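You operate a simulated robot arm through the tools that you are given. There is no shell and no other tool.

You are at the controls of a simulated robot arm. One attempt, no reset.

## Task
Swap two cartons in the spares crate for the grey corner block.
Fine: the CLAMPS and FILTERS cartons go on the bench above the green drawer; close the crate's lid; the TUBES and RUBBER cartons and the motor in the crate stay where they are. Set down upright: short carton, filters carton, what you pick out.

Only the result counts: the job must be done as asked and must still hold three seconds after the hand-in. Knocking over, shifting, dropping, spilling or breaking anything else fails it. Lids that push on must go on centred and level and be pressed home; caps that screw on are set level and turned clockwise until they are tight.

## Robot
A 7-joint arm with a three-finger gripper, fixed in place. Base frame: the origin is at the foot of the arm, x ahead of it, y to its left, z up; the work surface is at about z = 0.704. Units: m, rad, N and s.
Its first joint turns from -2.897 to 2.897 rad. Payload 2.69 kg.
The TCP is the grasp point between the finger pads, 0.03 m short of the fingertips. In the tool frame z runs along the fingers and y along their closing line. The gripper opens to 0.128 m. The gripper's body begins 0.117 m behind the TCP.
Orientation is told as [roll, pitch, yaw] about the base's x, y, z axes, in that order, counted from this pose: with the fingers straight down and closing along the base's y, the tool's x points along the base's -x, its y along +y and its z along -z.

## Interface
- The arm moves only by the tool jog_arm. Its argument "plan" is a list of rows, each a list of 7 numbers: the shift along the tool's x, y, z in m, then the turn, a rotation vector about the tool's x, y, z in rad, then the finger opening in m, from 0 to 0.128. In form: [[tx, ty, tz, wx, wy, wz, claw], ...]. A call has 1 to 20 rows; each row shifts and turns the commanded pose from where the row before left it, along the tool's axes as they then stand. Each row takes 0.2 s and may step no farther than 0.05 m and 0.15 rad from the row before; otherwise, or with a gripper value out of range, the whole call is refused. A pose out of reach is approached as far as the arm can. The call stops where the force on the tool passes 40 N (or 10 N more than at its start, if that is more) or the arm is blocked; 0.2 s more then pass. Each finger halts on what it meets, pressing with about 31 N; the grip force reading is that of the motor and also rises with nothing between the fingers. The clock runs only during rows and for 0.2 s after the last one: add rows that do not move to give the fingers time. The reply holds the time, the measured pose of the TCP, the force on the tool along the base axes, the opening and the grip force, in the units named above and with some noise, with the torque about the TCP (base axes, N m) and any sound that the robot's microphone picked up.
- Cameras (640 x 400 px; columns grow to the right, rows downward): "scene" is fixed at [0.0708, 0.6486, 1.4891]; the picture's right is [-0.36, -0.93, 0.00], its down [-0.74, 0.28, -0.61] and it looks along [0.57, -0.22, -0.79] (base axes); focal length 214 px, centre (320, 200). "wrist" rides on the gripper at [0.058, 0.054, -0.131] in the tool frame; the picture's right is [-0.68, 0.74, 0.00], its down [-0.62, -0.57, -0.55] and it looks along [-0.40, -0.37, 0.84] (tool axes); focal length 234 px, centre (320, 200). There is no depth. A picture from a camera that has moved, and an enlarged one, comes with that camera's place and axes in the base frame and with its lens. The place of the scene camera against the robot may be out by one fixed shift of up to 0.025 m in any direction.
- snapshot(camera): a new picture of that camera. No time passes.
- lift_body(by): slides the trunk up (or, below 0, down) by that many m; the arm rides with it, the base frame stays. It gives what a move gives, with no picture.
- close_up(camera, box): a new picture of the part [left, top, right, bottom] of that camera's present view, enlarged. No time passes.
- job_done(): hands the job in; it is judged then, once.

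Places have to be worked out from the pictures, the camera data and where the tool is seen. Open the gripper and draw the arm clear of the work before you hand the job in, unless the task says otherwise.

The tools are called after "Emit:" as a command line: name --pt "numbers of a row" for each row, then --argument value for the rest, lists and objects as JSON in quotes. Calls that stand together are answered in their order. jog_arm: Moves the arm, as the interface text tells. Its arguments: {"type":"object","properties":{"plan":{"type":"array"}},"required":["plan"]} The other tools are called the same way: lift_body (by) slides the trunk up or down; snapshot (camera) takes a picture; close_up (camera, box) takes an enlarged picture of a part of a camera's view; job_done () hands the job in.

At the start:

```text
time: 0.0
ee_pos: [0.6559, 0.0139, 1.3413]
ee_rot: [0.002, 0.0, 0.0]
force: [0.5, 0.3, 0.8]
torque: [-0.02, 0.0, 0.02]
grip_width: 0.1281
finger_force: 0.0
trunk travel left (down, up): [-0.275, 0.075]
```

scene: 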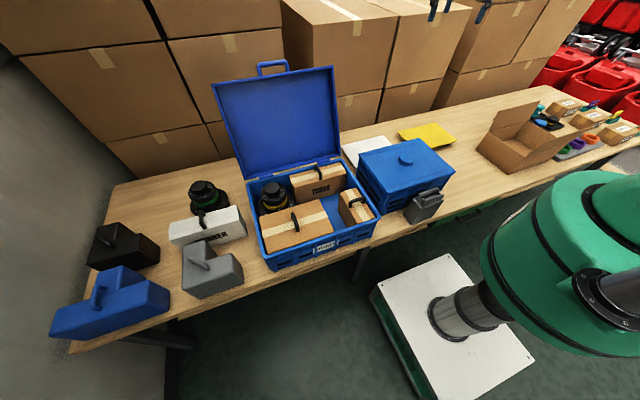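
wrist: 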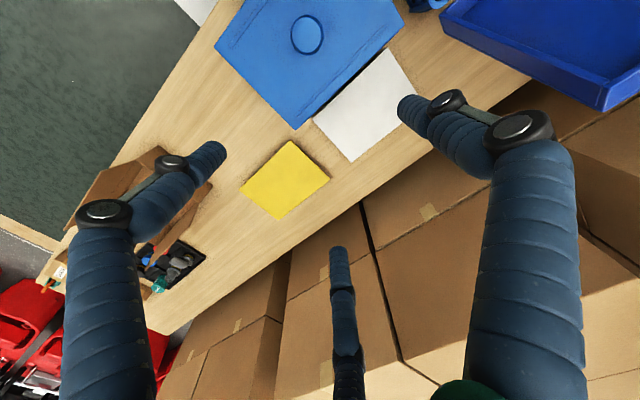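

I start by looking closely at the crate and the surrounding bench to identify the cartons.

Emit:
close_up --camera "scene" --box '[230, 140, 400, 280]'

Emit:
close_up --camera "scene" --box '[40, 160, 260, 350]'

Emit:
close_up --camera "scene" --box '[330, 100, 520, 260]'

Emit:
close_up --camera "scene" --box '[470, 70, 640, 180]'

```text
2.86 times, centred on (315, 210) of scene
camera zoom: at [0.0708, 0.6486, 1.4891], right [-0.36, -0.93, 0.0], down [-0.74, 0.28, -0.61], along [0.57, -0.22, -0.79], focal length 613 px, centre (334, 171)
```

zoom: 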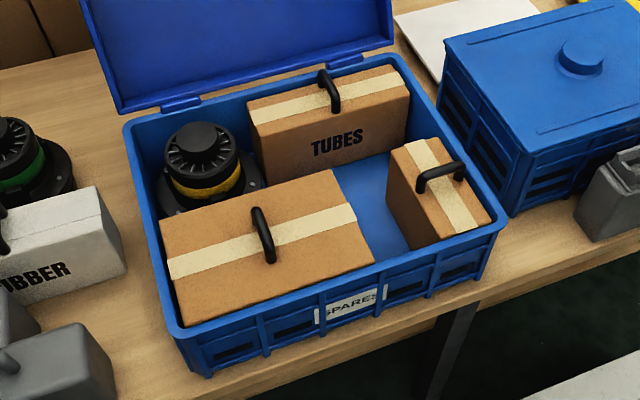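

```text
2.11 times, centred on (150, 255) of scene
camera zoom: at [0.0708, 0.6486, 1.4891], right [-0.36, -0.93, 0.0], down [-0.74, 0.28, -0.61], along [0.57, -0.22, -0.79], focal length 452 px, centre (678, 84)
```

zoom: 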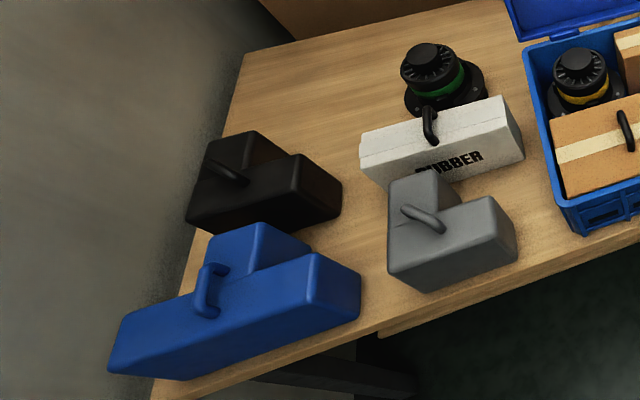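

```text
2.50 times, centred on (425, 180) of scene
camera zoom: at [0.0708, 0.6486, 1.4891], right [-0.36, -0.93, 0.0], down [-0.74, 0.28, -0.61], along [0.57, -0.22, -0.79], focal length 536 px, centre (58, 250)
```

zoom: 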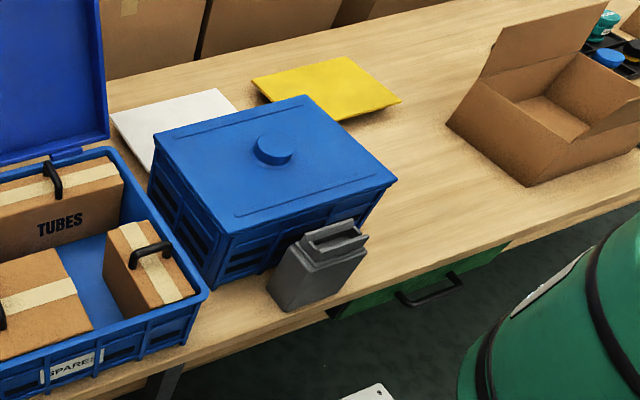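

```text
3.64 times, centred on (555, 125) of scene
camera zoom: at [0.0708, 0.6486, 1.4891], right [-0.36, -0.93, 0.0], down [-0.74, 0.28, -0.61], along [0.57, -0.22, -0.79], focal length 780 px, centre (-534, 473)
```

zoom: 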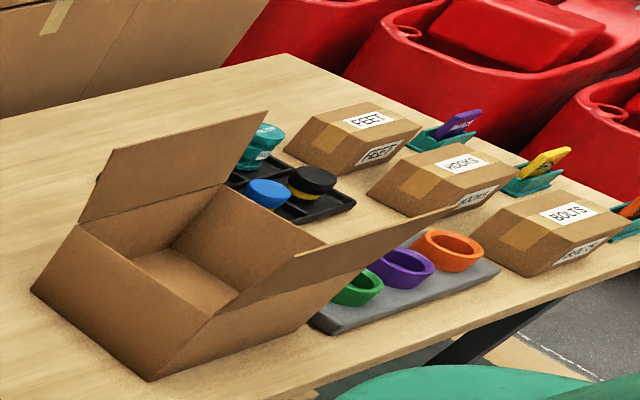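

The two unlabelled-from-here cartons in the crate are the large flat one (about x 0.40–0.56, y 0.47–0.70) and the small standing one (about x 0.41–0.57, y 0.30–0.37). I move the wrist camera to the front left of the crate, high up, to look into it.

Emit:
jog_arm --pt "0.018 0.0433 0.0083 0 0 0 0.128" --pt "0.018 0.0433 0.0083 0 0 0 0.128" --pt "0.018 0.0433 0.0083 0 0 0 0.128" --pt "0.018 0.0433 0.0083 0 0 0 0.128" --pt "0.018 0.0433 0.0083 0 0 0 0.128" --pt "0.018 0.0433 0.0083 0 0 0 0.128" --pt "0.018 0.0433 0.0083 0 0 0 0.128" --pt "0.018 0.0433 0.0083 0 0 0 0.128" --pt "0.018 0.0433 0.0083 0 0 0 0.128" --pt "0.018 0.0433 0.0083 0 0 0 0.128" --pt "0.018 0.0433 0.0083 0 0 0 0.128" --pt "0.018 0.0433 0.0083 0 0 0 0.128" --pt "0.018 0.0433 0.0083 0 0 0 0.128" --pt "0.018 0.0433 0.0083 0 0 0 0.128" --pt "0.018 0.0433 0.0083 0 0 0 0.128" --pt "0.018 0.0433 0.0083 0 0 0 0.128" --pt "0.018 0.0433 0.0083 0 0 0 0.128"

Emit:
snapshot --camera "wrist"

Emit:
snapshot --camera "scene"

```text
time: 3.6
ee_pos: [0.3488, 0.7509, 1.2005]
ee_rot: [-0.001, 0.001, -0.001]
force: [-1.1, 0.3, 0.1]
torque: [-0.02, 0.0, 0.03]
grip_width: 0.1279
finger_force: 0.0
trunk travel left (down, up): [-0.275, 0.075]
```

```text
taken
camera wrist: at [0.2903, 0.803, 1.3328], right [0.68, 0.74, 0.0], down [0.62, -0.57, 0.55], along [0.4, -0.37, -0.84], focal length 234 px, centre (320, 200)
```

wrist: 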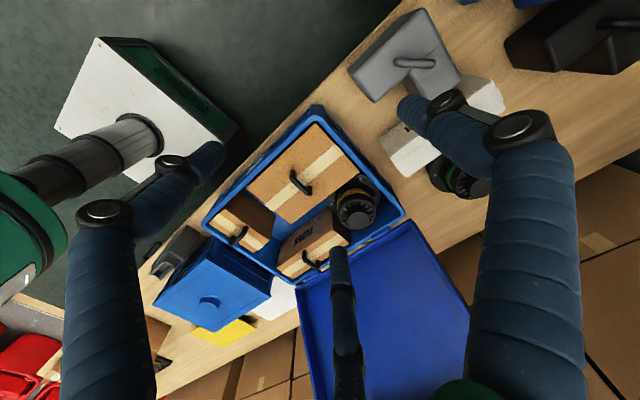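

```text
taken
```

scene: 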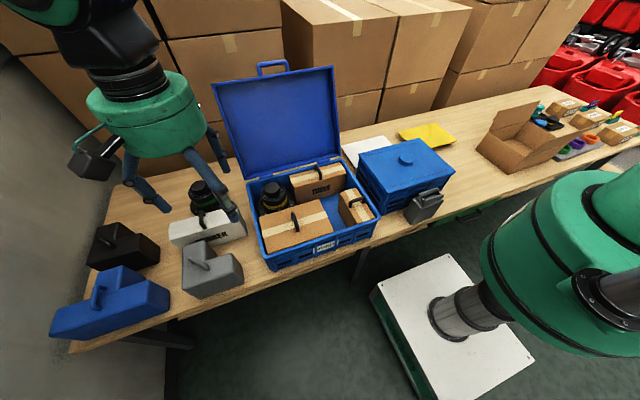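

I look closer at the gripper in the scene view and at the crate contents in the wrist view.

Emit:
close_up --camera "scene" --box '[60, 60, 260, 230]'

Emit:
close_up --camera "wrist" --box '[190, 90, 420, 300]'

Emit:
close_up --camera "wrist" --box '[330, 0, 640, 190]'

```text
2.35 times, centred on (160, 145) of scene
camera zoom: at [0.0708, 0.6486, 1.4891], right [-0.36, -0.93, 0.0], down [-0.74, 0.28, -0.61], along [0.57, -0.22, -0.79], focal length 505 px, centre (696, 329)
```

zoom: 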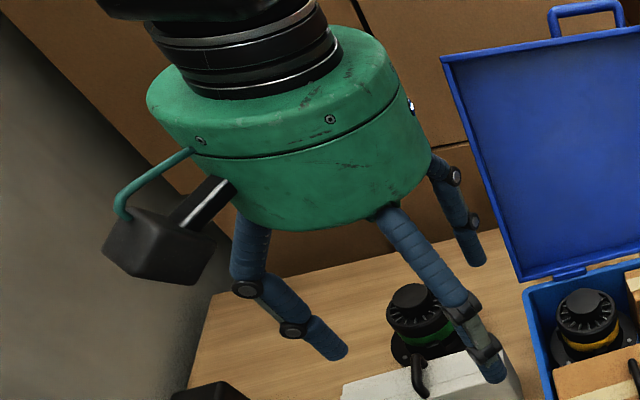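

```text
1.90 times, centred on (305, 195) of wrist
camera zoom: at [0.2903, 0.803, 1.3328], right [0.68, 0.74, 0.0], down [0.62, -0.57, 0.55], along [0.4, -0.37, -0.84], focal length 446 px, centre (349, 210)
```

zoom: 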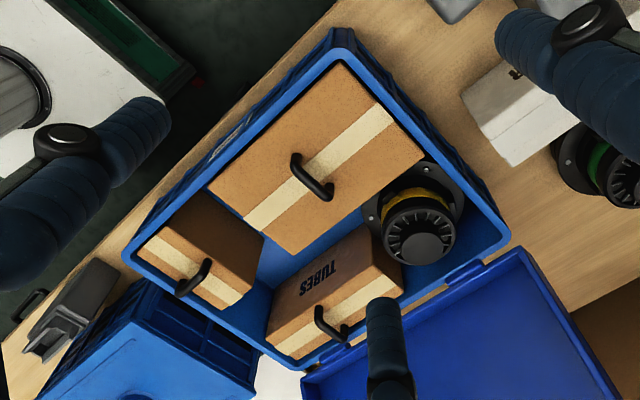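

```text
2.06 times, centred on (485, 95) of wrist
camera zoom: at [0.2903, 0.803, 1.3328], right [0.68, 0.74, 0.0], down [0.62, -0.57, 0.55], along [0.4, -0.37, -0.84], focal length 483 px, centre (-21, 417)
```

zoom: 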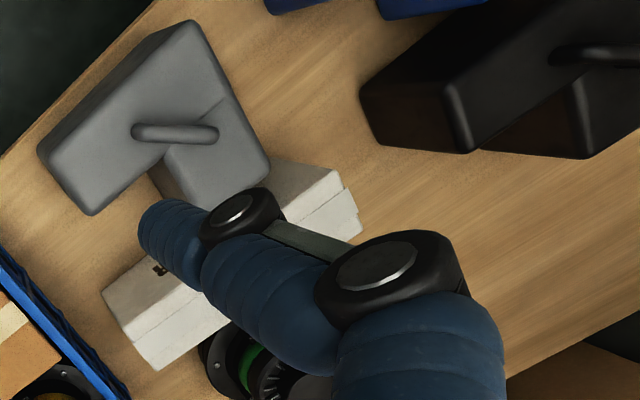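

The visual gripper looks bulkier than the two-finger description, but the crate layout is clear: large carton front left, small carton front right, TUBES back right, motor back left. I turn the wrist by +90° and lower it to study the grey L-shaped block.

Emit:
jog_arm --pt "0 0 0 0 0 -0.1428 0.128" --pt "0 0 0 0 0 -0.1428 0.128" --pt "0 0 0 0 0 -0.1428 0.128" --pt "0 0 0 0 0 -0.1428 0.128" --pt "0 0 0 0 0 -0.1428 0.128" --pt "0 0 0 0 0 -0.1428 0.128" --pt "0 0 0 0 0 -0.1428 0.128" --pt "0 0 0 0 0 -0.1428 0.128" --pt "0 0 0 0 0 -0.1428 0.128" --pt "0 0 0 0 0 -0.1428 0.128" --pt "0 0 0 0 0 -0.1428 0.128" --pt "0.0043 0.025 0.033 0 0 0 0.128" --pt "0.0043 0.025 0.033 0 0 0 0.128" --pt "0.0043 0.025 0.033 0 0 0 0.128"

Emit:
snapshot --camera "wrist"

Emit:
close_up --camera "wrist" --box '[200, 100, 440, 250]'

```text
time: 6.6
ee_pos: [0.2748, 0.7385, 1.1028]
ee_rot: [-0.001, 0.0, 1.572]
force: [-0.1, -0.4, 0.7]
torque: [0.0, 0.04, 0.0]
grip_width: 0.128
finger_force: 0.0
trunk travel left (down, up): [-0.275, 0.075]
```

```text
taken
camera wrist: at [0.2211, 0.6783, 1.2337], right [-0.74, 0.68, 0.0], down [0.57, 0.62, 0.55], along [0.37, 0.4, -0.84], focal length 234 px, centre (320, 200)
```

wrist: 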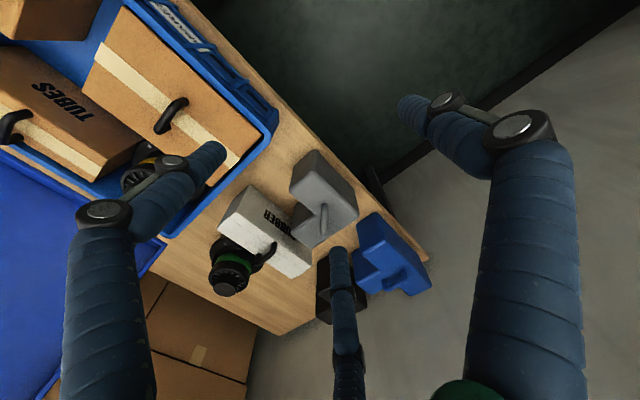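

```text
2.67 times, centred on (320, 175) of wrist
camera zoom: at [0.2211, 0.6783, 1.2337], right [-0.74, 0.68, 0.0], down [0.57, 0.62, 0.55], along [0.37, 0.4, -0.84], focal length 624 px, centre (320, 267)
```

zoom: 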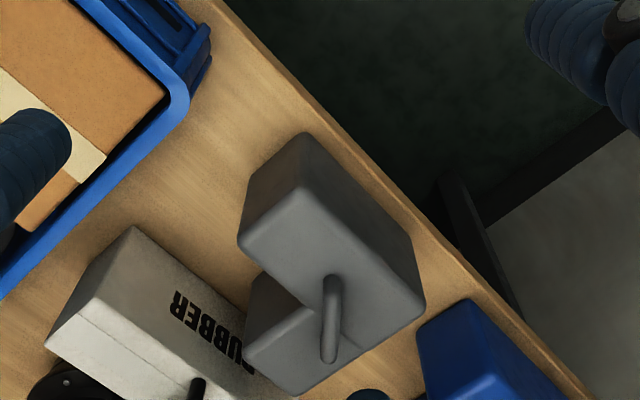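

From the two wrist views: large carton about x 0.383–0.538, y 0.465–0.704, handle along x centred near (0.455, 0.587, 0.85). The grey block is an L of about 0.15 × 0.15 × 0.105, its handle diagonal near (0.42, 0.907). I now move above the large carton's handle with yaw 0 and check alignment.

Emit:
jog_arm --pt "0.0305 -0.0366 0 0 0 0 0.06" --pt "0.0305 -0.0366 0 0 0 0 0.06" --pt "0.0305 -0.0366 0 0 0 0 0.06" --pt "0.0305 -0.0366 0 0 0 0 0.06" --pt "0.0305 -0.0366 0 0 0 0 0.06" --pt "0 0 0 0 0 0.1429 0.06" --pt "0 0 0 0 0 0.1429 0.06" --pt "0 0 0 0 0 0.1429 0.06" --pt "0 0 0 0 0 0.1429 0.06" --pt "0 0 0 0 0 0.1429 0.06" --pt "0 0 0 0 0 0.1429 0.06" --pt "0 0 0 0 0 0.1429 0.06" --pt "0 0 0 0 0 0.1429 0.06" --pt "0 0 0 0 0 0.1429 0.06" --pt "0 0 0 0 0 0.1429 0.06" --pt "0 0 0 0 0 0.1429 0.06" --pt "0 0 0.034 0 0 0 0.06" --pt "0 0 0.034 0 0 0 0.06" --pt "0 0 0.034 0 0 0 0.06"

Emit:
snapshot --camera "wrist"

Emit:
snapshot --camera "scene"

```text
time: 10.6
ee_pos: [0.4567, 0.5849, 1.0003]
ee_rot: [-0.001, -0.001, 0.0]
force: [-0.1, 0.6, 0.2]
torque: [-0.05, 0.0, 0.01]
grip_width: 0.0598
finger_force: 0.1
trunk travel left (down, up): [-0.275, 0.075]
```

```text
taken
camera wrist: at [0.3982, 0.6381, 1.1319], right [0.68, 0.73, 0.0], down [0.61, -0.57, 0.55], along [0.4, -0.37, -0.84], focal length 234 px, centre (320, 200)
```

wrist: 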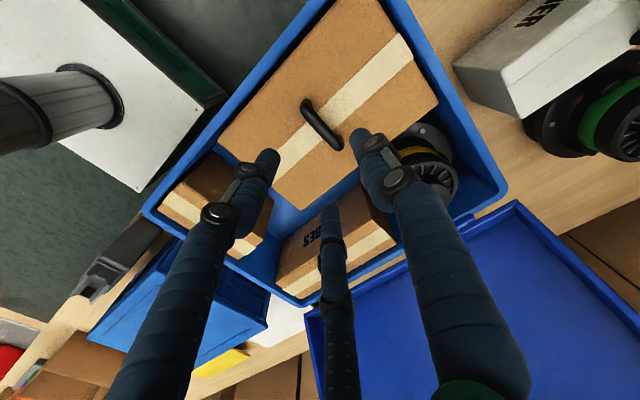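

```text
taken
```

scene: 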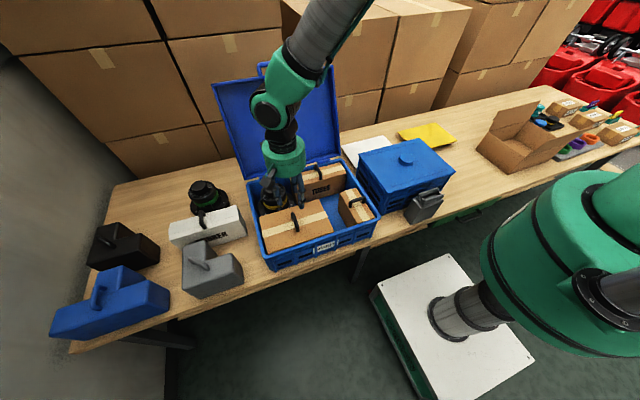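

The visual hand has one finger on +y and a pair on −y, and the handle sits centred under the TCP (handle ≈ (0.456, 0.586)). I descend to just above the handle and look again.

Emit:
jog_arm --pt "0 0 0.04 0 0 0 0.06" --pt "0 0 0.04 0 0 0 0.06" --pt "0 0 0.03 0 0 0 0.06"

Emit:
snapshot --camera "wrist"

Emit:
close_up --camera "scene" --box '[230, 130, 400, 280]'

```text
time: 11.4
ee_pos: [0.4576, 0.5849, 0.8895]
ee_rot: [0.0, 0.001, 0.0]
force: [-0.1, 0.3, -0.2]
torque: [-0.05, 0.01, -0.03]
grip_width: 0.06
finger_force: 0.1
trunk travel left (down, up): [-0.275, 0.075]
```

```text
taken
camera wrist: at [0.3995, 0.6386, 1.0217], right [0.68, 0.74, 0.0], down [0.61, -0.57, 0.55], along [0.4, -0.37, -0.84], focal length 234 px, centre (320, 200)
```

wrist: 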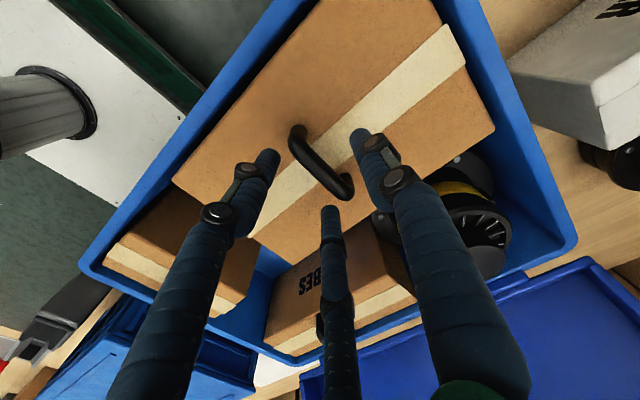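

```text
2.67 times, centred on (315, 205) of scene
camera zoom: at [0.0708, 0.6486, 1.4891], right [-0.36, -0.93, 0.0], down [-0.74, 0.28, -0.61], along [0.57, -0.22, -0.79], focal length 572 px, centre (333, 187)
```

zoom: 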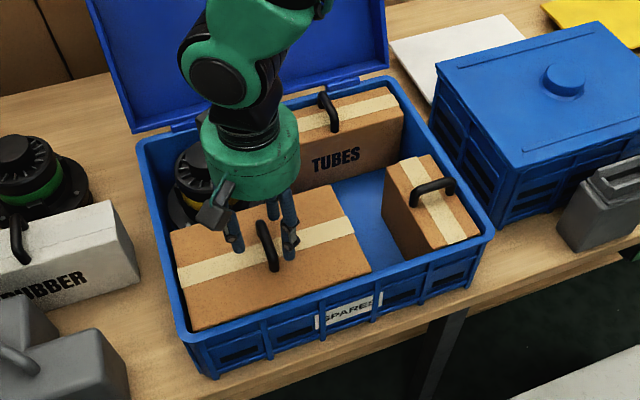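

I take a close-up to measure carton-top and handle height before descending further.

Emit:
close_up --camera "wrist" --box '[250, 90, 410, 230]'

Emit:
close_up --camera "scene" --box '[280, 190, 340, 240]'

```text
2.86 times, centred on (330, 160) of wrist
camera zoom: at [0.3995, 0.6386, 1.0217], right [0.68, 0.74, 0.0], down [0.61, -0.57, 0.55], along [0.4, -0.37, -0.84], focal length 669 px, centre (291, 314)
```

zoom: 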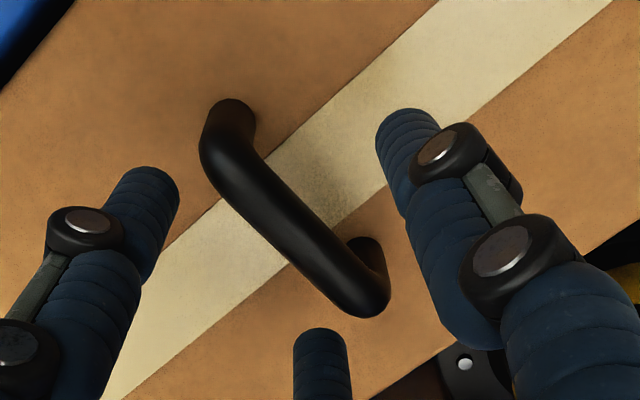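

```text
8.00 times, centred on (310, 215) of scene
camera zoom: at [0.0708, 0.6486, 1.4891], right [-0.36, -0.93, 0.0], down [-0.74, 0.28, -0.61], along [0.57, -0.22, -0.79], focal length 1716 px, centre (400, 80)
```

zoom: 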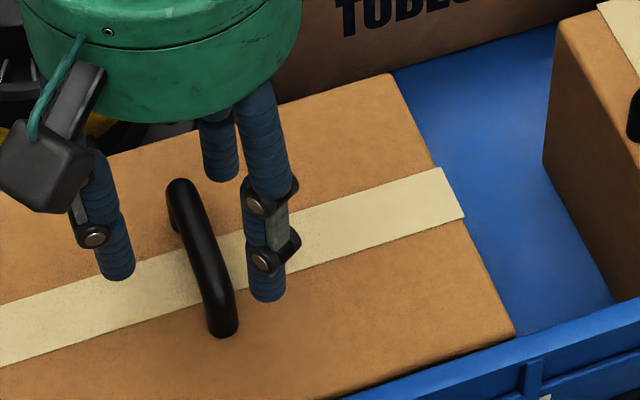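

Handle feet sit near z≈0.81 and the bar near z≈0.85, so TCP z≈0.85 puts the bar between the pads with fingertips clear of the carton. I descend 0.039 m and close.

Emit:
jog_arm --pt "0 0 0.013 0 0 0 0.06" --pt "0 0 0.013 0 0 0 0.06" --pt "0 0 0.013 0 0 0 0.06" --pt "0 0 0 0 0 0 0.03" --pt "0 0 0 0 0 0 0.0" --pt "0 0 0 0 0 0 0.0" --pt "0 0 0 0 0 0 0.0"

Emit:
snapshot --camera "wrist"

```text
time: 12.2
ee_pos: [0.4609, 0.5886, 0.8612]
ee_rot: [0.007, -0.006, -0.003]
force: [-2.3, -4.9, 21.5]
torque: [-0.69, 0.91, 0.25]
grip_width: 0.0669
finger_force: 4.3
trunk travel left (down, up): [-0.275, 0.075]
stopped in row 3: the force on the tool passed its limit at 53 N (the readings are from after the stop); the commanded pose is now the measured one
```

```text
taken
camera wrist: at [0.4024, 0.6407, 0.9939], right [0.68, 0.74, 0.01], down [0.61, -0.57, 0.55], along [0.41, -0.37, -0.84], focal length 234 px, centre (320, 200)
```

wrist: 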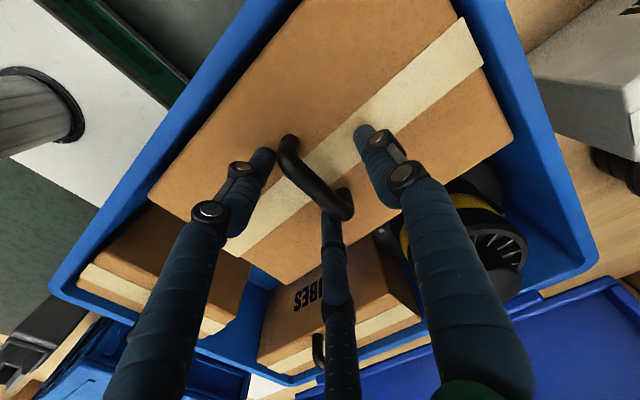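

The stop was a fingertip touching the carton top (≈z 0.83), so the bar is at about z 0.86. I back off 5 mm, centre on the bar (y +2 mm) and close gently to see what the fingers meet.

Emit:
jog_arm --pt "0 0.0 -0.005 -0.007 -0.006 0 0.06" --pt "0 0.001 0 0 0 0 0.04" --pt "0 0 0 0 0 0 0.02" --pt "0 0 0 0 0 0 0.0" --pt "0 0 0 0 0 0 0.0" --pt "0 0 0 0 0 0 0.0"

Emit:
snapshot --camera "wrist"

Emit:
close_up --camera "scene" --box '[250, 160, 370, 260]'

```text
time: 13.6
ee_pos: [0.4596, 0.586, 0.8646]
ee_rot: [0.011, -0.007, -0.004]
force: [-6.5, -16.9, -0.3]
torque: [-0.21, 0.41, 0.19]
grip_width: 0.0218
finger_force: 31.2
trunk travel left (down, up): [-0.275, 0.075]
```

```text
taken
camera wrist: at [0.4003, 0.6392, 0.996], right [0.68, 0.74, 0.01], down [0.61, -0.57, 0.55], along [0.41, -0.36, -0.84], focal length 234 px, centre (320, 200)
```

wrist: 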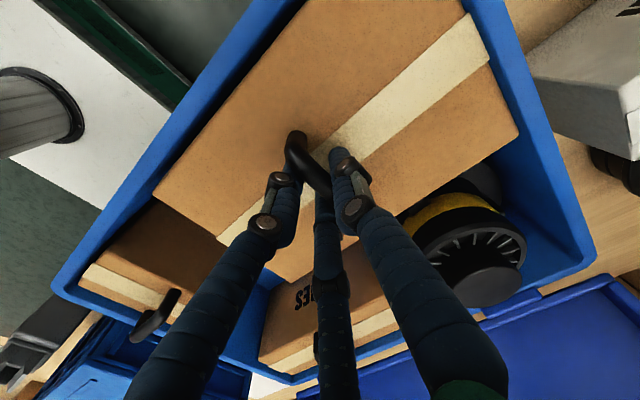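

```text
4.00 times, centred on (310, 210) of scene
camera zoom: at [0.0708, 0.6486, 1.4891], right [-0.36, -0.93, 0.0], down [-0.74, 0.28, -0.61], along [0.57, -0.22, -0.79], focal length 858 px, centre (360, 160)
```

zoom: 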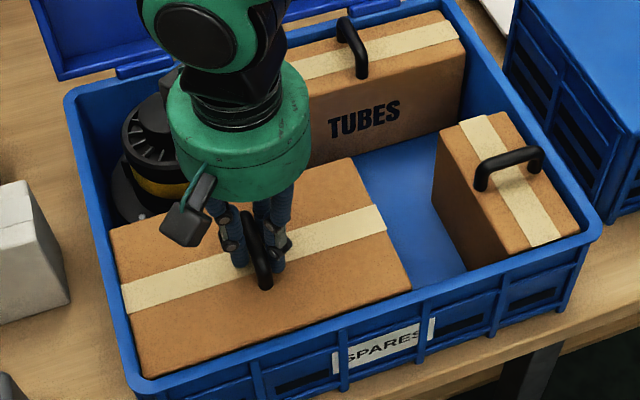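

The fingers stopped at 0.022 m with 31 N — the bar is held; the lateral force indicates the bar sits about 3 mm toward −y. I relieve that and lift a little to test weight.

Emit:
jog_arm --pt "0.001 -0.003 0 0 0 0 0.0" --pt "0 0 0 0 0 0 0.0" --pt "0 0 -0.006 0 0 0 0.0" --pt "0 0 -0.008 0 0 0 0.0" --pt "0 0 0 0 0 0 0.0"

Emit:
snapshot --camera "wrist"

```text
time: 14.8
ee_pos: [0.4587, 0.5861, 0.8784]
ee_rot: [0.012, -0.009, -0.001]
force: [0.1, -0.1, -6.1]
torque: [0.0, -0.01, 0.01]
grip_width: 0.0216
finger_force: 30.8
trunk travel left (down, up): [-0.275, 0.075]
```

```text
taken
camera wrist: at [0.4002, 0.6376, 1.0103], right [0.68, 0.74, 0.01], down [0.61, -0.57, 0.55], along [0.41, -0.36, -0.84], focal length 234 px, centre (320, 200)
```

wrist: 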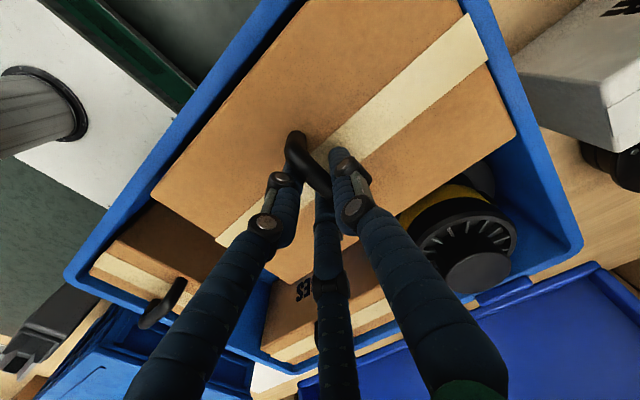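

It weighs about 6 N with near-zero torque: a balanced grip. I lift it straight up to about z 1.08 and check.

Emit:
jog_arm --pt "0 0 -0.02 0 0 0 0.0" --pt "0 0 -0.03 0 0 0 0.0" --pt "0 0 -0.04 0 0 0 0.0" --pt "0 0 -0.04 0 0 0 0.0" --pt "0 0 -0.04 0 0 0 0.0" --pt "0 0 -0.03 0 0 0 0.0" --pt "0 0 0 0 0 0 0.0"

Emit:
snapshot --camera "scene"

Emit:
snapshot --camera "wrist"

```text
time: 16.4
ee_pos: [0.4567, 0.5829, 1.0785]
ee_rot: [0.011, -0.007, -0.002]
force: [-0.7, 0.1, -6.3]
torque: [0.0, -0.02, -0.02]
grip_width: 0.0216
finger_force: 31.1
trunk travel left (down, up): [-0.275, 0.075]
```

```text
taken
```

scene: 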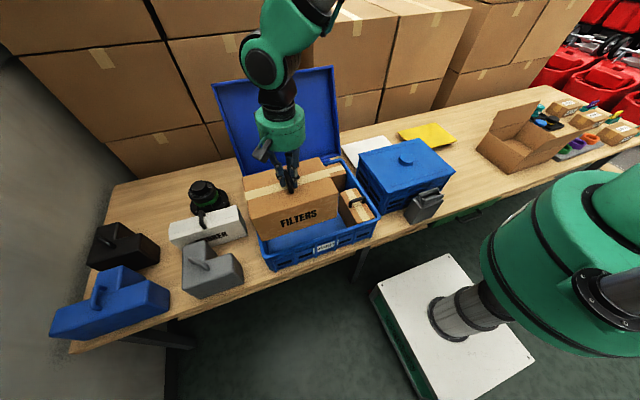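

```text
taken
camera wrist: at [0.398, 0.635, 1.2103], right [0.68, 0.74, 0.01], down [0.61, -0.57, 0.55], along [0.41, -0.36, -0.84], focal length 234 px, centre (320, 200)
```

wrist: 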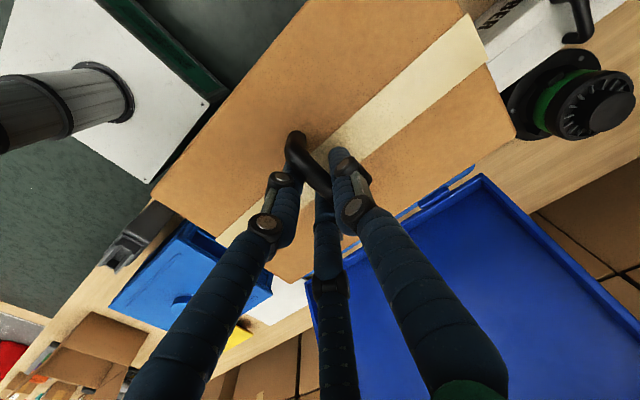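

This is the FILTERS carton. Before moving I measure the green drawer, the bench edge and the free area near y≈−0.27.

Emit:
close_up --camera "scene" --box '[390, 120, 540, 240]'

Emit:
close_up --camera "wrist" --box '[0, 180, 300, 400]'

Emit:
close_up --camera "scene" --box '[220, 130, 390, 280]'

```text
3.33 times, centred on (465, 180) of scene
camera zoom: at [0.0708, 0.6486, 1.4891], right [-0.36, -0.93, 0.0], down [-0.74, 0.28, -0.61], along [0.57, -0.22, -0.79], focal length 715 px, centre (-163, 267)
```

zoom: 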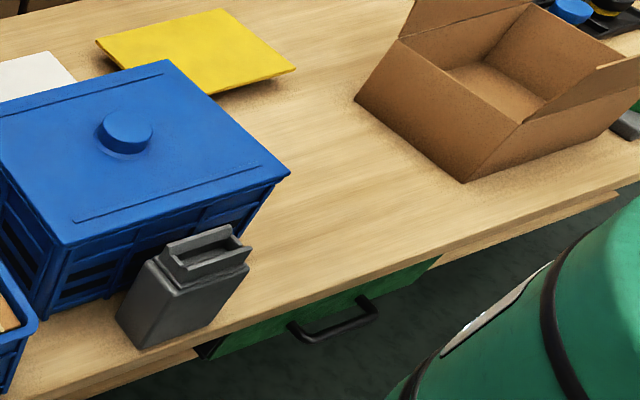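

```text
1.82 times, centred on (150, 290) of wrist
camera zoom: at [0.398, 0.635, 1.2103], right [0.68, 0.74, 0.01], down [0.61, -0.57, 0.55], along [0.41, -0.36, -0.84], focal length 426 px, centre (629, 36)
```

zoom: 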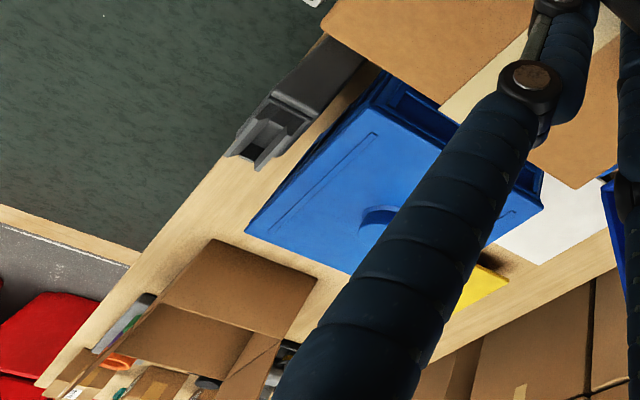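

```text
2.67 times, centred on (305, 205) of scene
camera zoom: at [0.0708, 0.6486, 1.4891], right [-0.36, -0.93, 0.0], down [-0.74, 0.28, -0.61], along [0.57, -0.22, -0.79], focal length 572 px, centre (360, 187)
```

zoom: 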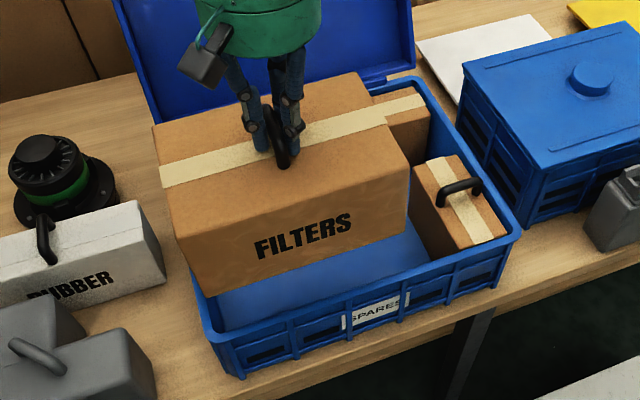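

The drawer spans about y 0.01 to −0.42 and the closed blue box ends near y −0.125, so I'll put FILTERS centred at (0.46, −0.27) and the small carton behind it. I raise to z≈1.13 and carry it across.

Emit:
jog_arm --pt "0 0 -0.025 0 0 0 0.0" --pt "0 0 -0.025 0 0 0 0.0" --pt "0 -0.02 0 0 0 0 0.0" --pt "0 -0.04 0 0 0 0 0.0" --pt "0 -0.047 0 0 0 0 0.0" --pt "0 -0.048 0 0 0 0 0.0" --pt "0 -0.048 0 0 0 0 0.0" --pt "0 -0.048 0 0 0 0 0.0" --pt "0 -0.048 0 0 0 0 0.0" --pt "0 -0.048 0 0 0 0 0.0" --pt "0 -0.048 0 0 0 0 0.0" --pt "0 -0.048 0 0 0 0 0.0" --pt "0 -0.048 0 0 0 0 0.0" --pt "0 -0.048 0 0 0 0 0.0" --pt "0 -0.048 0 0 0 0 0.0" --pt "0 -0.048 0 0 0 0 0.0" --pt "0 -0.048 0 0 0 0 0.0" --pt "0 -0.048 0 0 0 0 0.0" --pt "0 -0.048 0 0 0 0 0.0" --pt "0 -0.042 0 0 0 0 0.0"

Emit:
snapshot --camera "scene"

Emit:
snapshot --camera "wrist"

```text
time: 20.6
ee_pos: [0.4551, -0.2391, 1.1187]
ee_rot: [0.013, -0.008, -0.003]
force: [-0.5, 0.1, -6.1]
torque: [-0.02, 0.03, 0.02]
grip_width: 0.0217
finger_force: 31.2
trunk travel left (down, up): [-0.275, 0.075]
```

```text
taken
```

scene: 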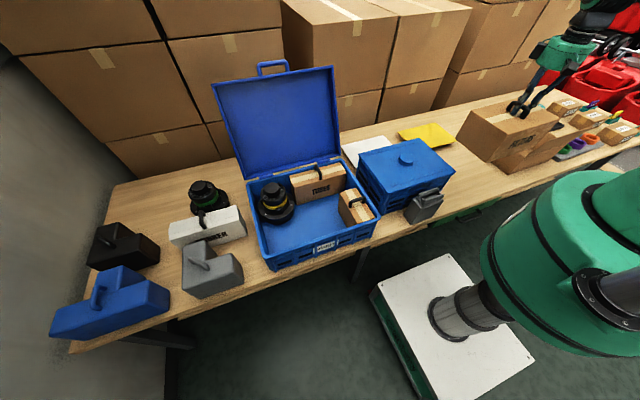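

```text
taken
camera wrist: at [0.3961, -0.1879, 1.2507], right [0.68, 0.74, 0.02], down [0.61, -0.57, 0.55], along [0.41, -0.36, -0.84], focal length 234 px, centre (320, 200)
```

wrist: 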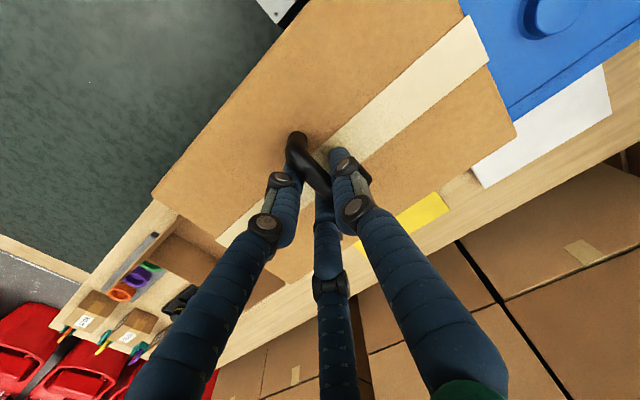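

The carton hangs level at (0.455, −0.239). I shift to (0.462, −0.272) and descend to z≈0.90, keeping clear of the blue box on the left.

Emit:
jog_arm --pt "-0.007 -0.033 0 0 0 0 0.0" --pt "0 0 0.03 0 0 0 0.0" --pt "0 0 0.04 0 0 0 0.0" --pt "0 0 0.04 0 0 0 0.0" --pt "0 0 0.04 0 0 0 0.0" --pt "0 0 0.03 0 0 0 0.0" --pt "0 0 0.02 0 0 0 0.0" --pt "0 0 0.01 0 0 0 0.0" --pt "0 0 0 0 0 0 0.0"

Emit:
close_up --camera "scene" --box '[380, 70, 580, 240]'

Emit:
snapshot --camera "wrist"

```text
time: 22.6
ee_pos: [0.4634, -0.2687, 0.9097]
ee_rot: [0.013, -0.009, -0.001]
force: [0.4, -0.5, -5.8]
torque: [0.0, 0.03, -0.02]
grip_width: 0.0218
finger_force: 30.9
trunk travel left (down, up): [-0.275, 0.075]
```

```text
2.35 times, centred on (480, 155) of scene
camera zoom: at [0.0708, 0.6486, 1.4891], right [-0.36, -0.93, 0.0], down [-0.74, 0.28, -0.61], along [0.57, -0.22, -0.79], focal length 505 px, centre (-56, 306)
```

zoom: 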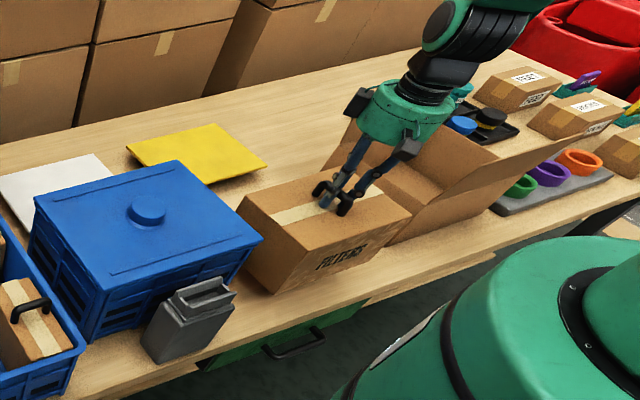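

```text
taken
camera wrist: at [0.4051, -0.2173, 1.0404], right [0.68, 0.74, 0.01], down [0.61, -0.57, 0.55], along [0.41, -0.36, -0.84], focal length 234 px, centre (320, 200)
```

wrist: 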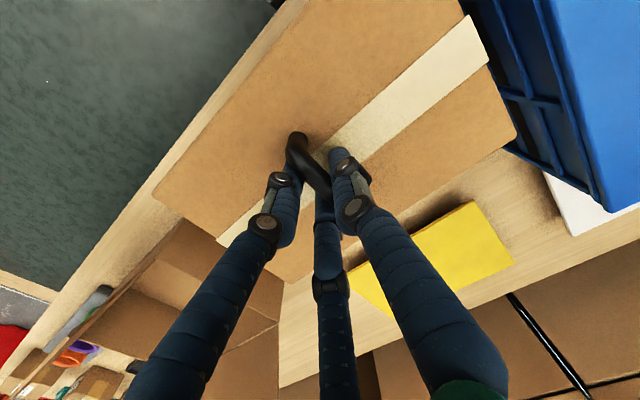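

Clear on all sides: the carton is over the free bench strip at (0.463, −0.269). I lower slowly toward the expected contact near TCP z≈0.855–0.86.

Emit:
jog_arm --pt "0 0 0.015 0 0 0 0.0" --pt "0 0 0.015 0 0 0 0.0" --pt "0 0 0.008 0 0 0 0.0" --pt "0 0 0.004 0 0 0 0.0"

```text
time: 23.6
ee_pos: [0.4645, -0.2669, 0.8673]
ee_rot: [0.012, -0.008, -0.002]
force: [-0.6, 0.1, -5.0]
torque: [-0.01, -0.02, 0.01]
grip_width: 0.0215
finger_force: 31.0
trunk travel left (down, up): [-0.275, 0.075]
```

Still hanging freely (−5 to −6 N). I continue in 3 mm steps.

Emit:
jog_arm --pt "0 0 0.003 0 0 0 0.0" --pt "0 0 0.003 0 0 0 0.0"

```text
time: 24.2
ee_pos: [0.4662, -0.2685, 0.8605]
ee_rot: [0.012, -0.011, -0.002]
force: [0.1, -0.4, -6.1]
torque: [-0.06, 0.0, 0.03]
grip_width: 0.0216
finger_force: 30.9
trunk travel left (down, up): [-0.275, 0.075]
```

No contact yet at z 0.8605; I go on.

Emit:
jog_arm --pt "0 0 0.003 0 0 0 0.0" --pt "0 0 0.003 0 0 0 0.0"

```text
time: 24.8
ee_pos: [0.4656, -0.269, 0.8559]
ee_rot: [0.013, -0.012, -0.001]
force: [0.9, -0.8, -3.1]
torque: [0.01, -0.29, -0.08]
grip_width: 0.0217
finger_force: 31.1
trunk travel left (down, up): [-0.275, 0.075]
```

The load has begun transferring (−3 N). Two more small steps to seat it.

Emit:
jog_arm --pt "0 0 0.002 0 0 0 0.0" --pt "0 0 0.002 0 0 0 0.0"

Emit:
close_up --camera "scene" --box '[430, 90, 550, 220]'

```text
time: 25.3
ee_pos: [0.4653, -0.2694, 0.8557]
ee_rot: [0.01, -0.013, -0.001]
force: [-9.8, 3.6, 25.4]
torque: [0.12, 0.45, 0.03]
grip_width: 0.0215
finger_force: 31.2
trunk travel left (down, up): [-0.275, 0.075]
stopped in row 2: the force on the tool passed its limit at 41 N (the readings are from after the stop); the commanded pose is now the measured one
```

```text
3.08 times, centred on (490, 155) of scene
camera zoom: at [0.0708, 0.6486, 1.4891], right [-0.36, -0.93, 0.0], down [-0.74, 0.28, -0.61], along [0.57, -0.22, -0.79], focal length 660 px, centre (-203, 338)
```

zoom: 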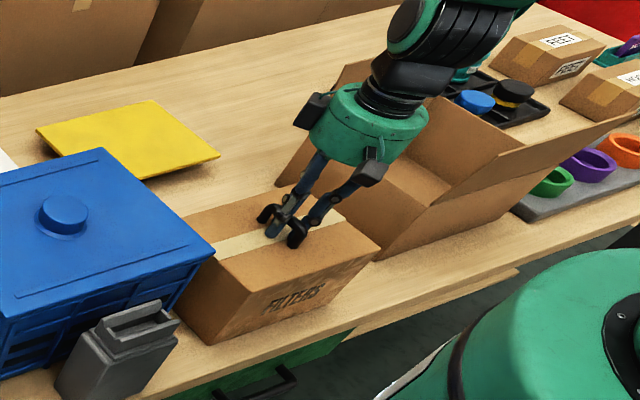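

The carton is seated firmly on the bench. I relieve the press slightly, open, and rise straight up.

Emit:
jog_arm --pt "0 0 -0.001 0 0 0 0.0" --pt "0 0 0 0 0 0 0.03" --pt "0 0 0 0 0 0 0.06" --pt "0 0 0 0 0 0 0.06" --pt "0 0 -0.01 0 0 0 0.06" --pt "0 0 -0.03 0 0 0 0.06" --pt "0 0 -0.04 0 0 0 0.06" --pt "0 0 -0.04 0 0 0 0.06" --pt "0 0 -0.04 0 0 0 0.06" --pt "0 0 -0.04 0 0 0 0.06"

Emit:
snapshot --camera "scene"

Emit:
snapshot --camera "wrist"

```text
time: 27.5
ee_pos: [0.464, -0.2707, 1.0561]
ee_rot: [0.011, -0.012, -0.003]
force: [0.2, -0.5, 0.0]
torque: [0.01, -0.02, 0.01]
grip_width: 0.0601
finger_force: 0.1
trunk travel left (down, up): [-0.275, 0.075]
```

```text
taken
```

scene: 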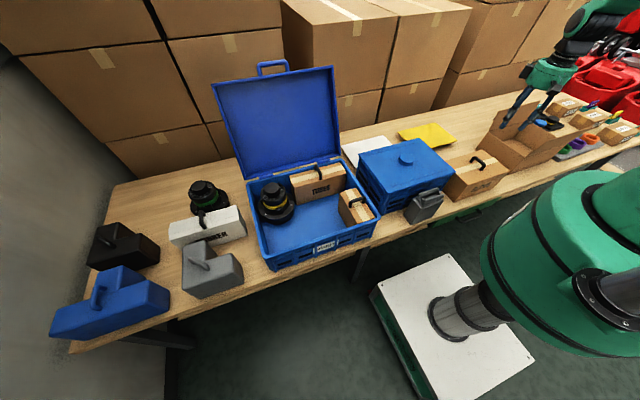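

```text
taken
camera wrist: at [0.4046, -0.2197, 1.1874], right [0.68, 0.74, 0.02], down [0.61, -0.57, 0.55], along [0.41, -0.36, -0.84], focal length 234 px, centre (320, 200)
```

wrist: 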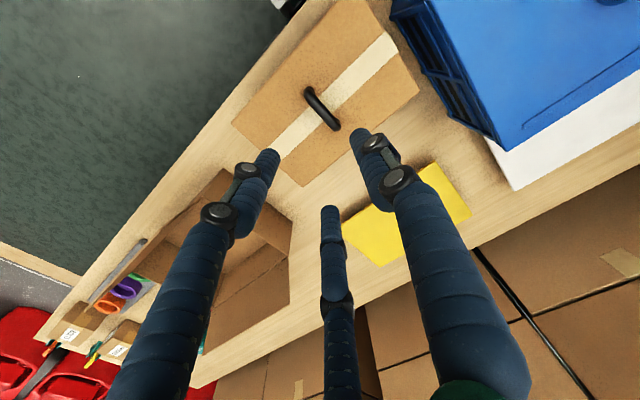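

FILTERS stands upright at x≈0.387–0.546, y≈−0.149 to −0.385, and there is free bench behind it (yellow sheet starts x≈0.73). I level the tool and travel back above the small carton.

Emit:
jog_arm --pt "0 0.03 -0.02 0.011 0.012 0 0.06" --pt "0 0.047 -0.01 0 0 0 0.06" --pt "0 0.049 0 0 0 0 0.06" --pt "0 0.049 0 0 0 0 0.06" --pt "0 0.049 0 0 0 0 0.06" --pt "0 0.049 0 0 0 0 0.06" --pt "0 0.049 0 0 0 0 0.06" --pt "0 0.049 0 0 0 0 0.06" --pt "0 0.049 0 0 0 0 0.06" --pt "0 0.049 0 0 0 0 0.06" --pt "0 0.049 0 0 0 0 0.06" --pt "0 0.049 0 0 0 0 0.06" --pt "0 0.044 0 0 0 0 0.06" --pt "0 0 0 0 0 -0.15 0.06" --pt "0 0 0 0 0 -0.15 0.06" --pt "0 0 0 0 0 -0.15 0.06" --pt "0 0 0 0 0 -0.15 0.06" --pt "0 0 0 0 0 -0.15 0.06" --pt "0 0 0 0 0 -0.15 0.06" --pt "0 0 0 0 0 -0.15 0.06"

Emit:
jog_arm --pt "0 0 0 0 0 -0.13 0.06" --pt "0 0 0 0 0 -0.13 0.06" --pt "0 0 0 0 0 -0.13 0.06" --pt "0 0 0 0 0 -0.131 0.06" --pt "0 -0.02 0 0 0 0 0.06"

Emit:
snapshot --camera "wrist"

Emit:
close_up --camera "scene" --box '[230, 140, 400, 280]'

```text
time: 31.7
ee_pos: [0.4649, 0.3397, 1.0843]
ee_rot: [-0.001, -0.001, 1.051]
force: [0.6, -0.2, -0.5]
torque: [-0.01, -0.01, 0.02]
grip_width: 0.06
finger_force: 0.2
trunk travel left (down, up): [-0.275, 0.075]
```

```text
time: 32.9
ee_pos: [0.4842, 0.3384, 1.0844]
ee_rot: [0.002, 0.002, 1.572]
force: [-0.4, -0.4, 1.3]
torque: [0.01, -0.03, 0.01]
grip_width: 0.0602
finger_force: 0.0
trunk travel left (down, up): [-0.275, 0.075]
```

```text
taken
camera wrist: at [0.4311, 0.2811, 1.2166], right [-0.74, 0.68, 0.0], down [0.57, 0.62, 0.55], along [0.37, 0.4, -0.84], focal length 234 px, centre (320, 200)
```

wrist: 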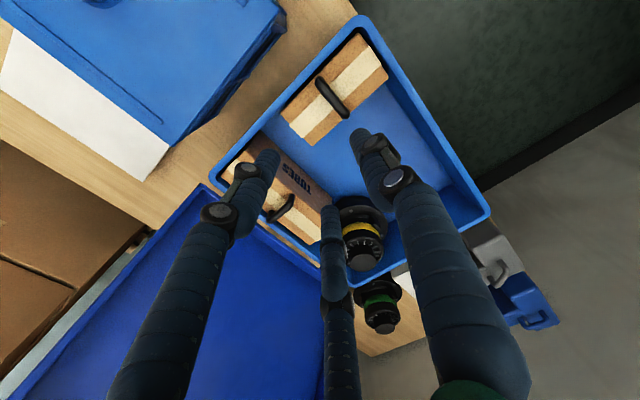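

```text
2.86 times, centred on (315, 210) of scene
camera zoom: at [0.0708, 0.6486, 1.4891], right [-0.36, -0.93, 0.0], down [-0.74, 0.28, -0.61], along [0.57, -0.22, -0.79], focal length 613 px, centre (334, 171)
```

zoom: 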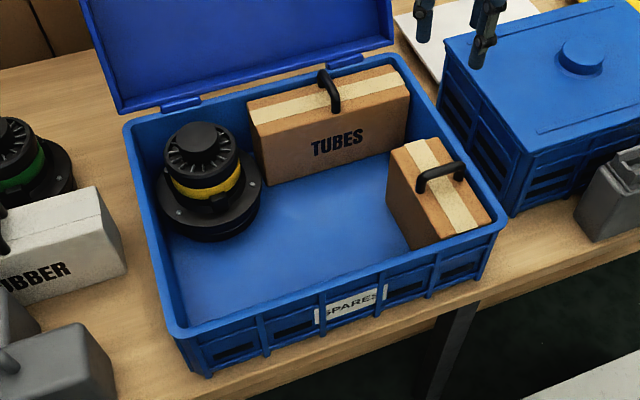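

Emit:
close_up --camera "wrist" --box '[210, 0, 500, 190]'

Emit:
close_up --camera "wrist" --box '[260, 20, 400, 160]'

```text
2.11 times, centred on (355, 95) of wrist
camera zoom: at [0.4311, 0.2811, 1.2166], right [-0.74, 0.68, 0.0], down [0.57, 0.62, 0.55], along [0.37, 0.4, -0.84], focal length 493 px, centre (246, 421)
```

zoom: 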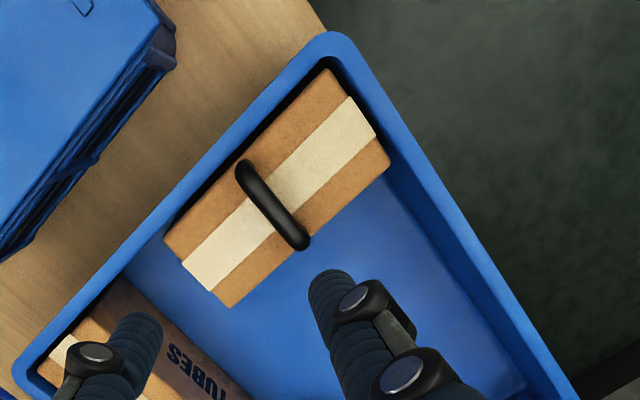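

```text
2.86 times, centred on (330, 90) of wrist
camera zoom: at [0.4311, 0.2811, 1.2166], right [-0.74, 0.68, 0.0], down [0.57, 0.62, 0.55], along [0.37, 0.4, -0.84], focal length 669 px, centre (291, 514)
```

zoom: 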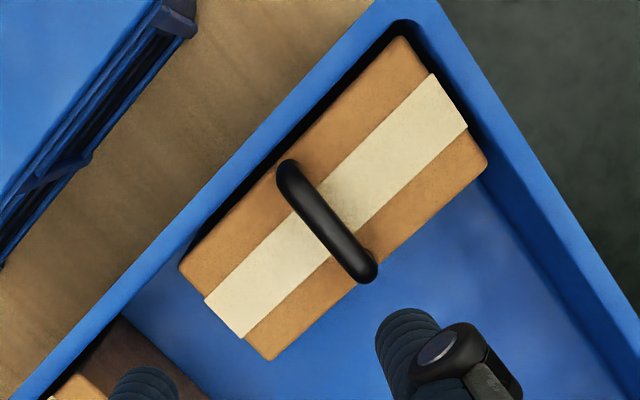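

The small carton is at x≈0.381–0.537, y≈0.303–0.376, with its bar along y centred near (0.458, 0.337); the crate rim is close on the right, so I approach with a narrow opening (0.036). I align and descend to z≈0.91.

Emit:
jog_arm --pt "0.0014 0.0267 0 0 0 0 0.036" --pt "0 0 0.04 0 0 0 0.036" --pt "0 0 0.04 0 0 0 0.036" --pt "0 0 0.04 0 0 0 0.036" --pt "0 0 0.03 0 0 0 0.036" --pt "0 0 0.02 0 0 0 0.036"

Emit:
snapshot --camera "wrist"

Emit:
close_up --camera "wrist" --box '[240, 80, 420, 240]'

Emit:
close_up --camera "scene" --box '[310, 150, 400, 240]'

```text
time: 34.3
ee_pos: [0.4602, 0.3378, 0.914]
ee_rot: [0.0, 0.001, 1.567]
force: [0.0, -0.4, 0.3]
torque: [-0.03, 0.05, -0.02]
grip_width: 0.0363
finger_force: 0.0
trunk travel left (down, up): [-0.275, 0.075]
```

```text
taken
camera wrist: at [0.4055, 0.2791, 1.0461], right [-0.74, 0.68, 0.0], down [0.57, 0.62, 0.55], along [0.37, 0.4, -0.84], focal length 234 px, centre (320, 200)
```

wrist: 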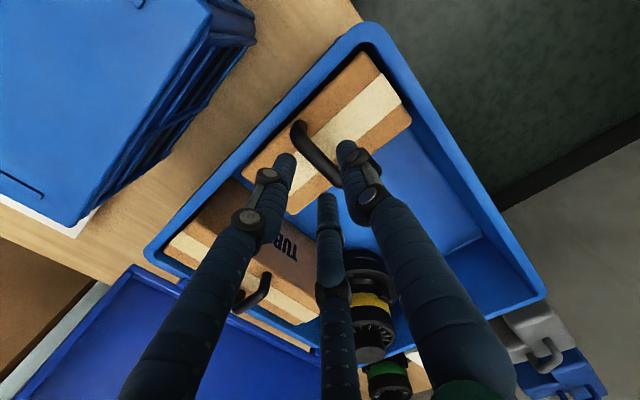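

```text
2.50 times, centred on (330, 160) of wrist
camera zoom: at [0.4055, 0.2791, 1.0461], right [-0.74, 0.68, 0.0], down [0.57, 0.62, 0.55], along [0.37, 0.4, -0.84], focal length 585 px, centre (295, 300)
```

zoom: 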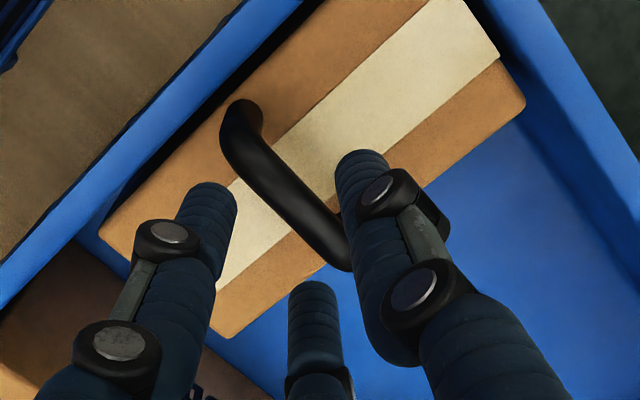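

```text
4.44 times, centred on (355, 195) of scene
camera zoom: at [0.0708, 0.6486, 1.4891], right [-0.36, -0.93, 0.0], down [-0.74, 0.28, -0.61], along [0.57, -0.22, -0.79], focal length 953 px, centre (164, 222)
```

zoom: 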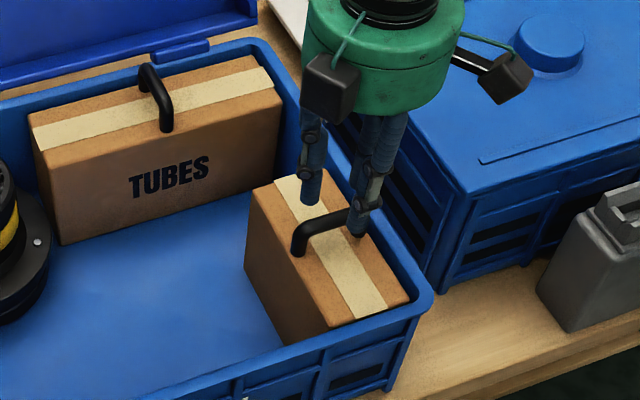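

The bar lies centred under the TCP within ~2 mm. I descend to z≈0.866 and close.

Emit:
jog_arm --pt "0.002 0 0.012 0 0 0 0.036" --pt "0 0 0.012 0 0 0 0.036" --pt "0 0 0.012 0 0 0 0.036" --pt "0 0 0.008 0 0 0 0.036" --pt "0 0 0.003 0 0 0 0.036" --pt "0 0 0 0 0 0 0.036"

Emit:
close_up --camera "wrist" --box '[240, 80, 420, 240]'

```text
time: 35.7
ee_pos: [0.4577, 0.3358, 0.8674]
ee_rot: [0.0, 0.0, 1.569]
force: [0.5, -0.2, 0.0]
torque: [0.01, -0.02, 0.01]
grip_width: 0.0361
finger_force: 0.0
trunk travel left (down, up): [-0.275, 0.075]
```

```text
2.50 times, centred on (330, 160) of wrist
camera zoom: at [0.4042, 0.2773, 0.9996], right [-0.74, 0.68, 0.0], down [0.57, 0.62, 0.55], along [0.37, 0.4, -0.84], focal length 585 px, centre (295, 300)
```

zoom: 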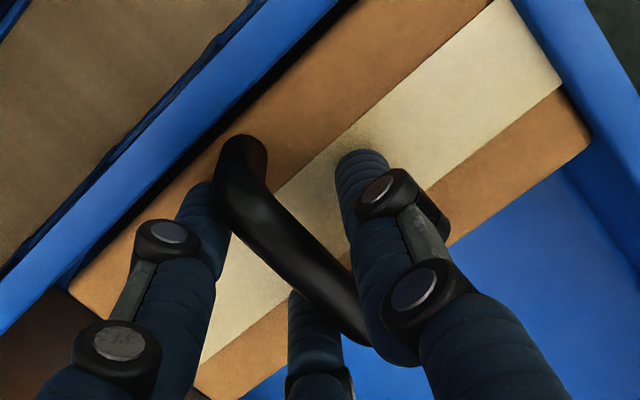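

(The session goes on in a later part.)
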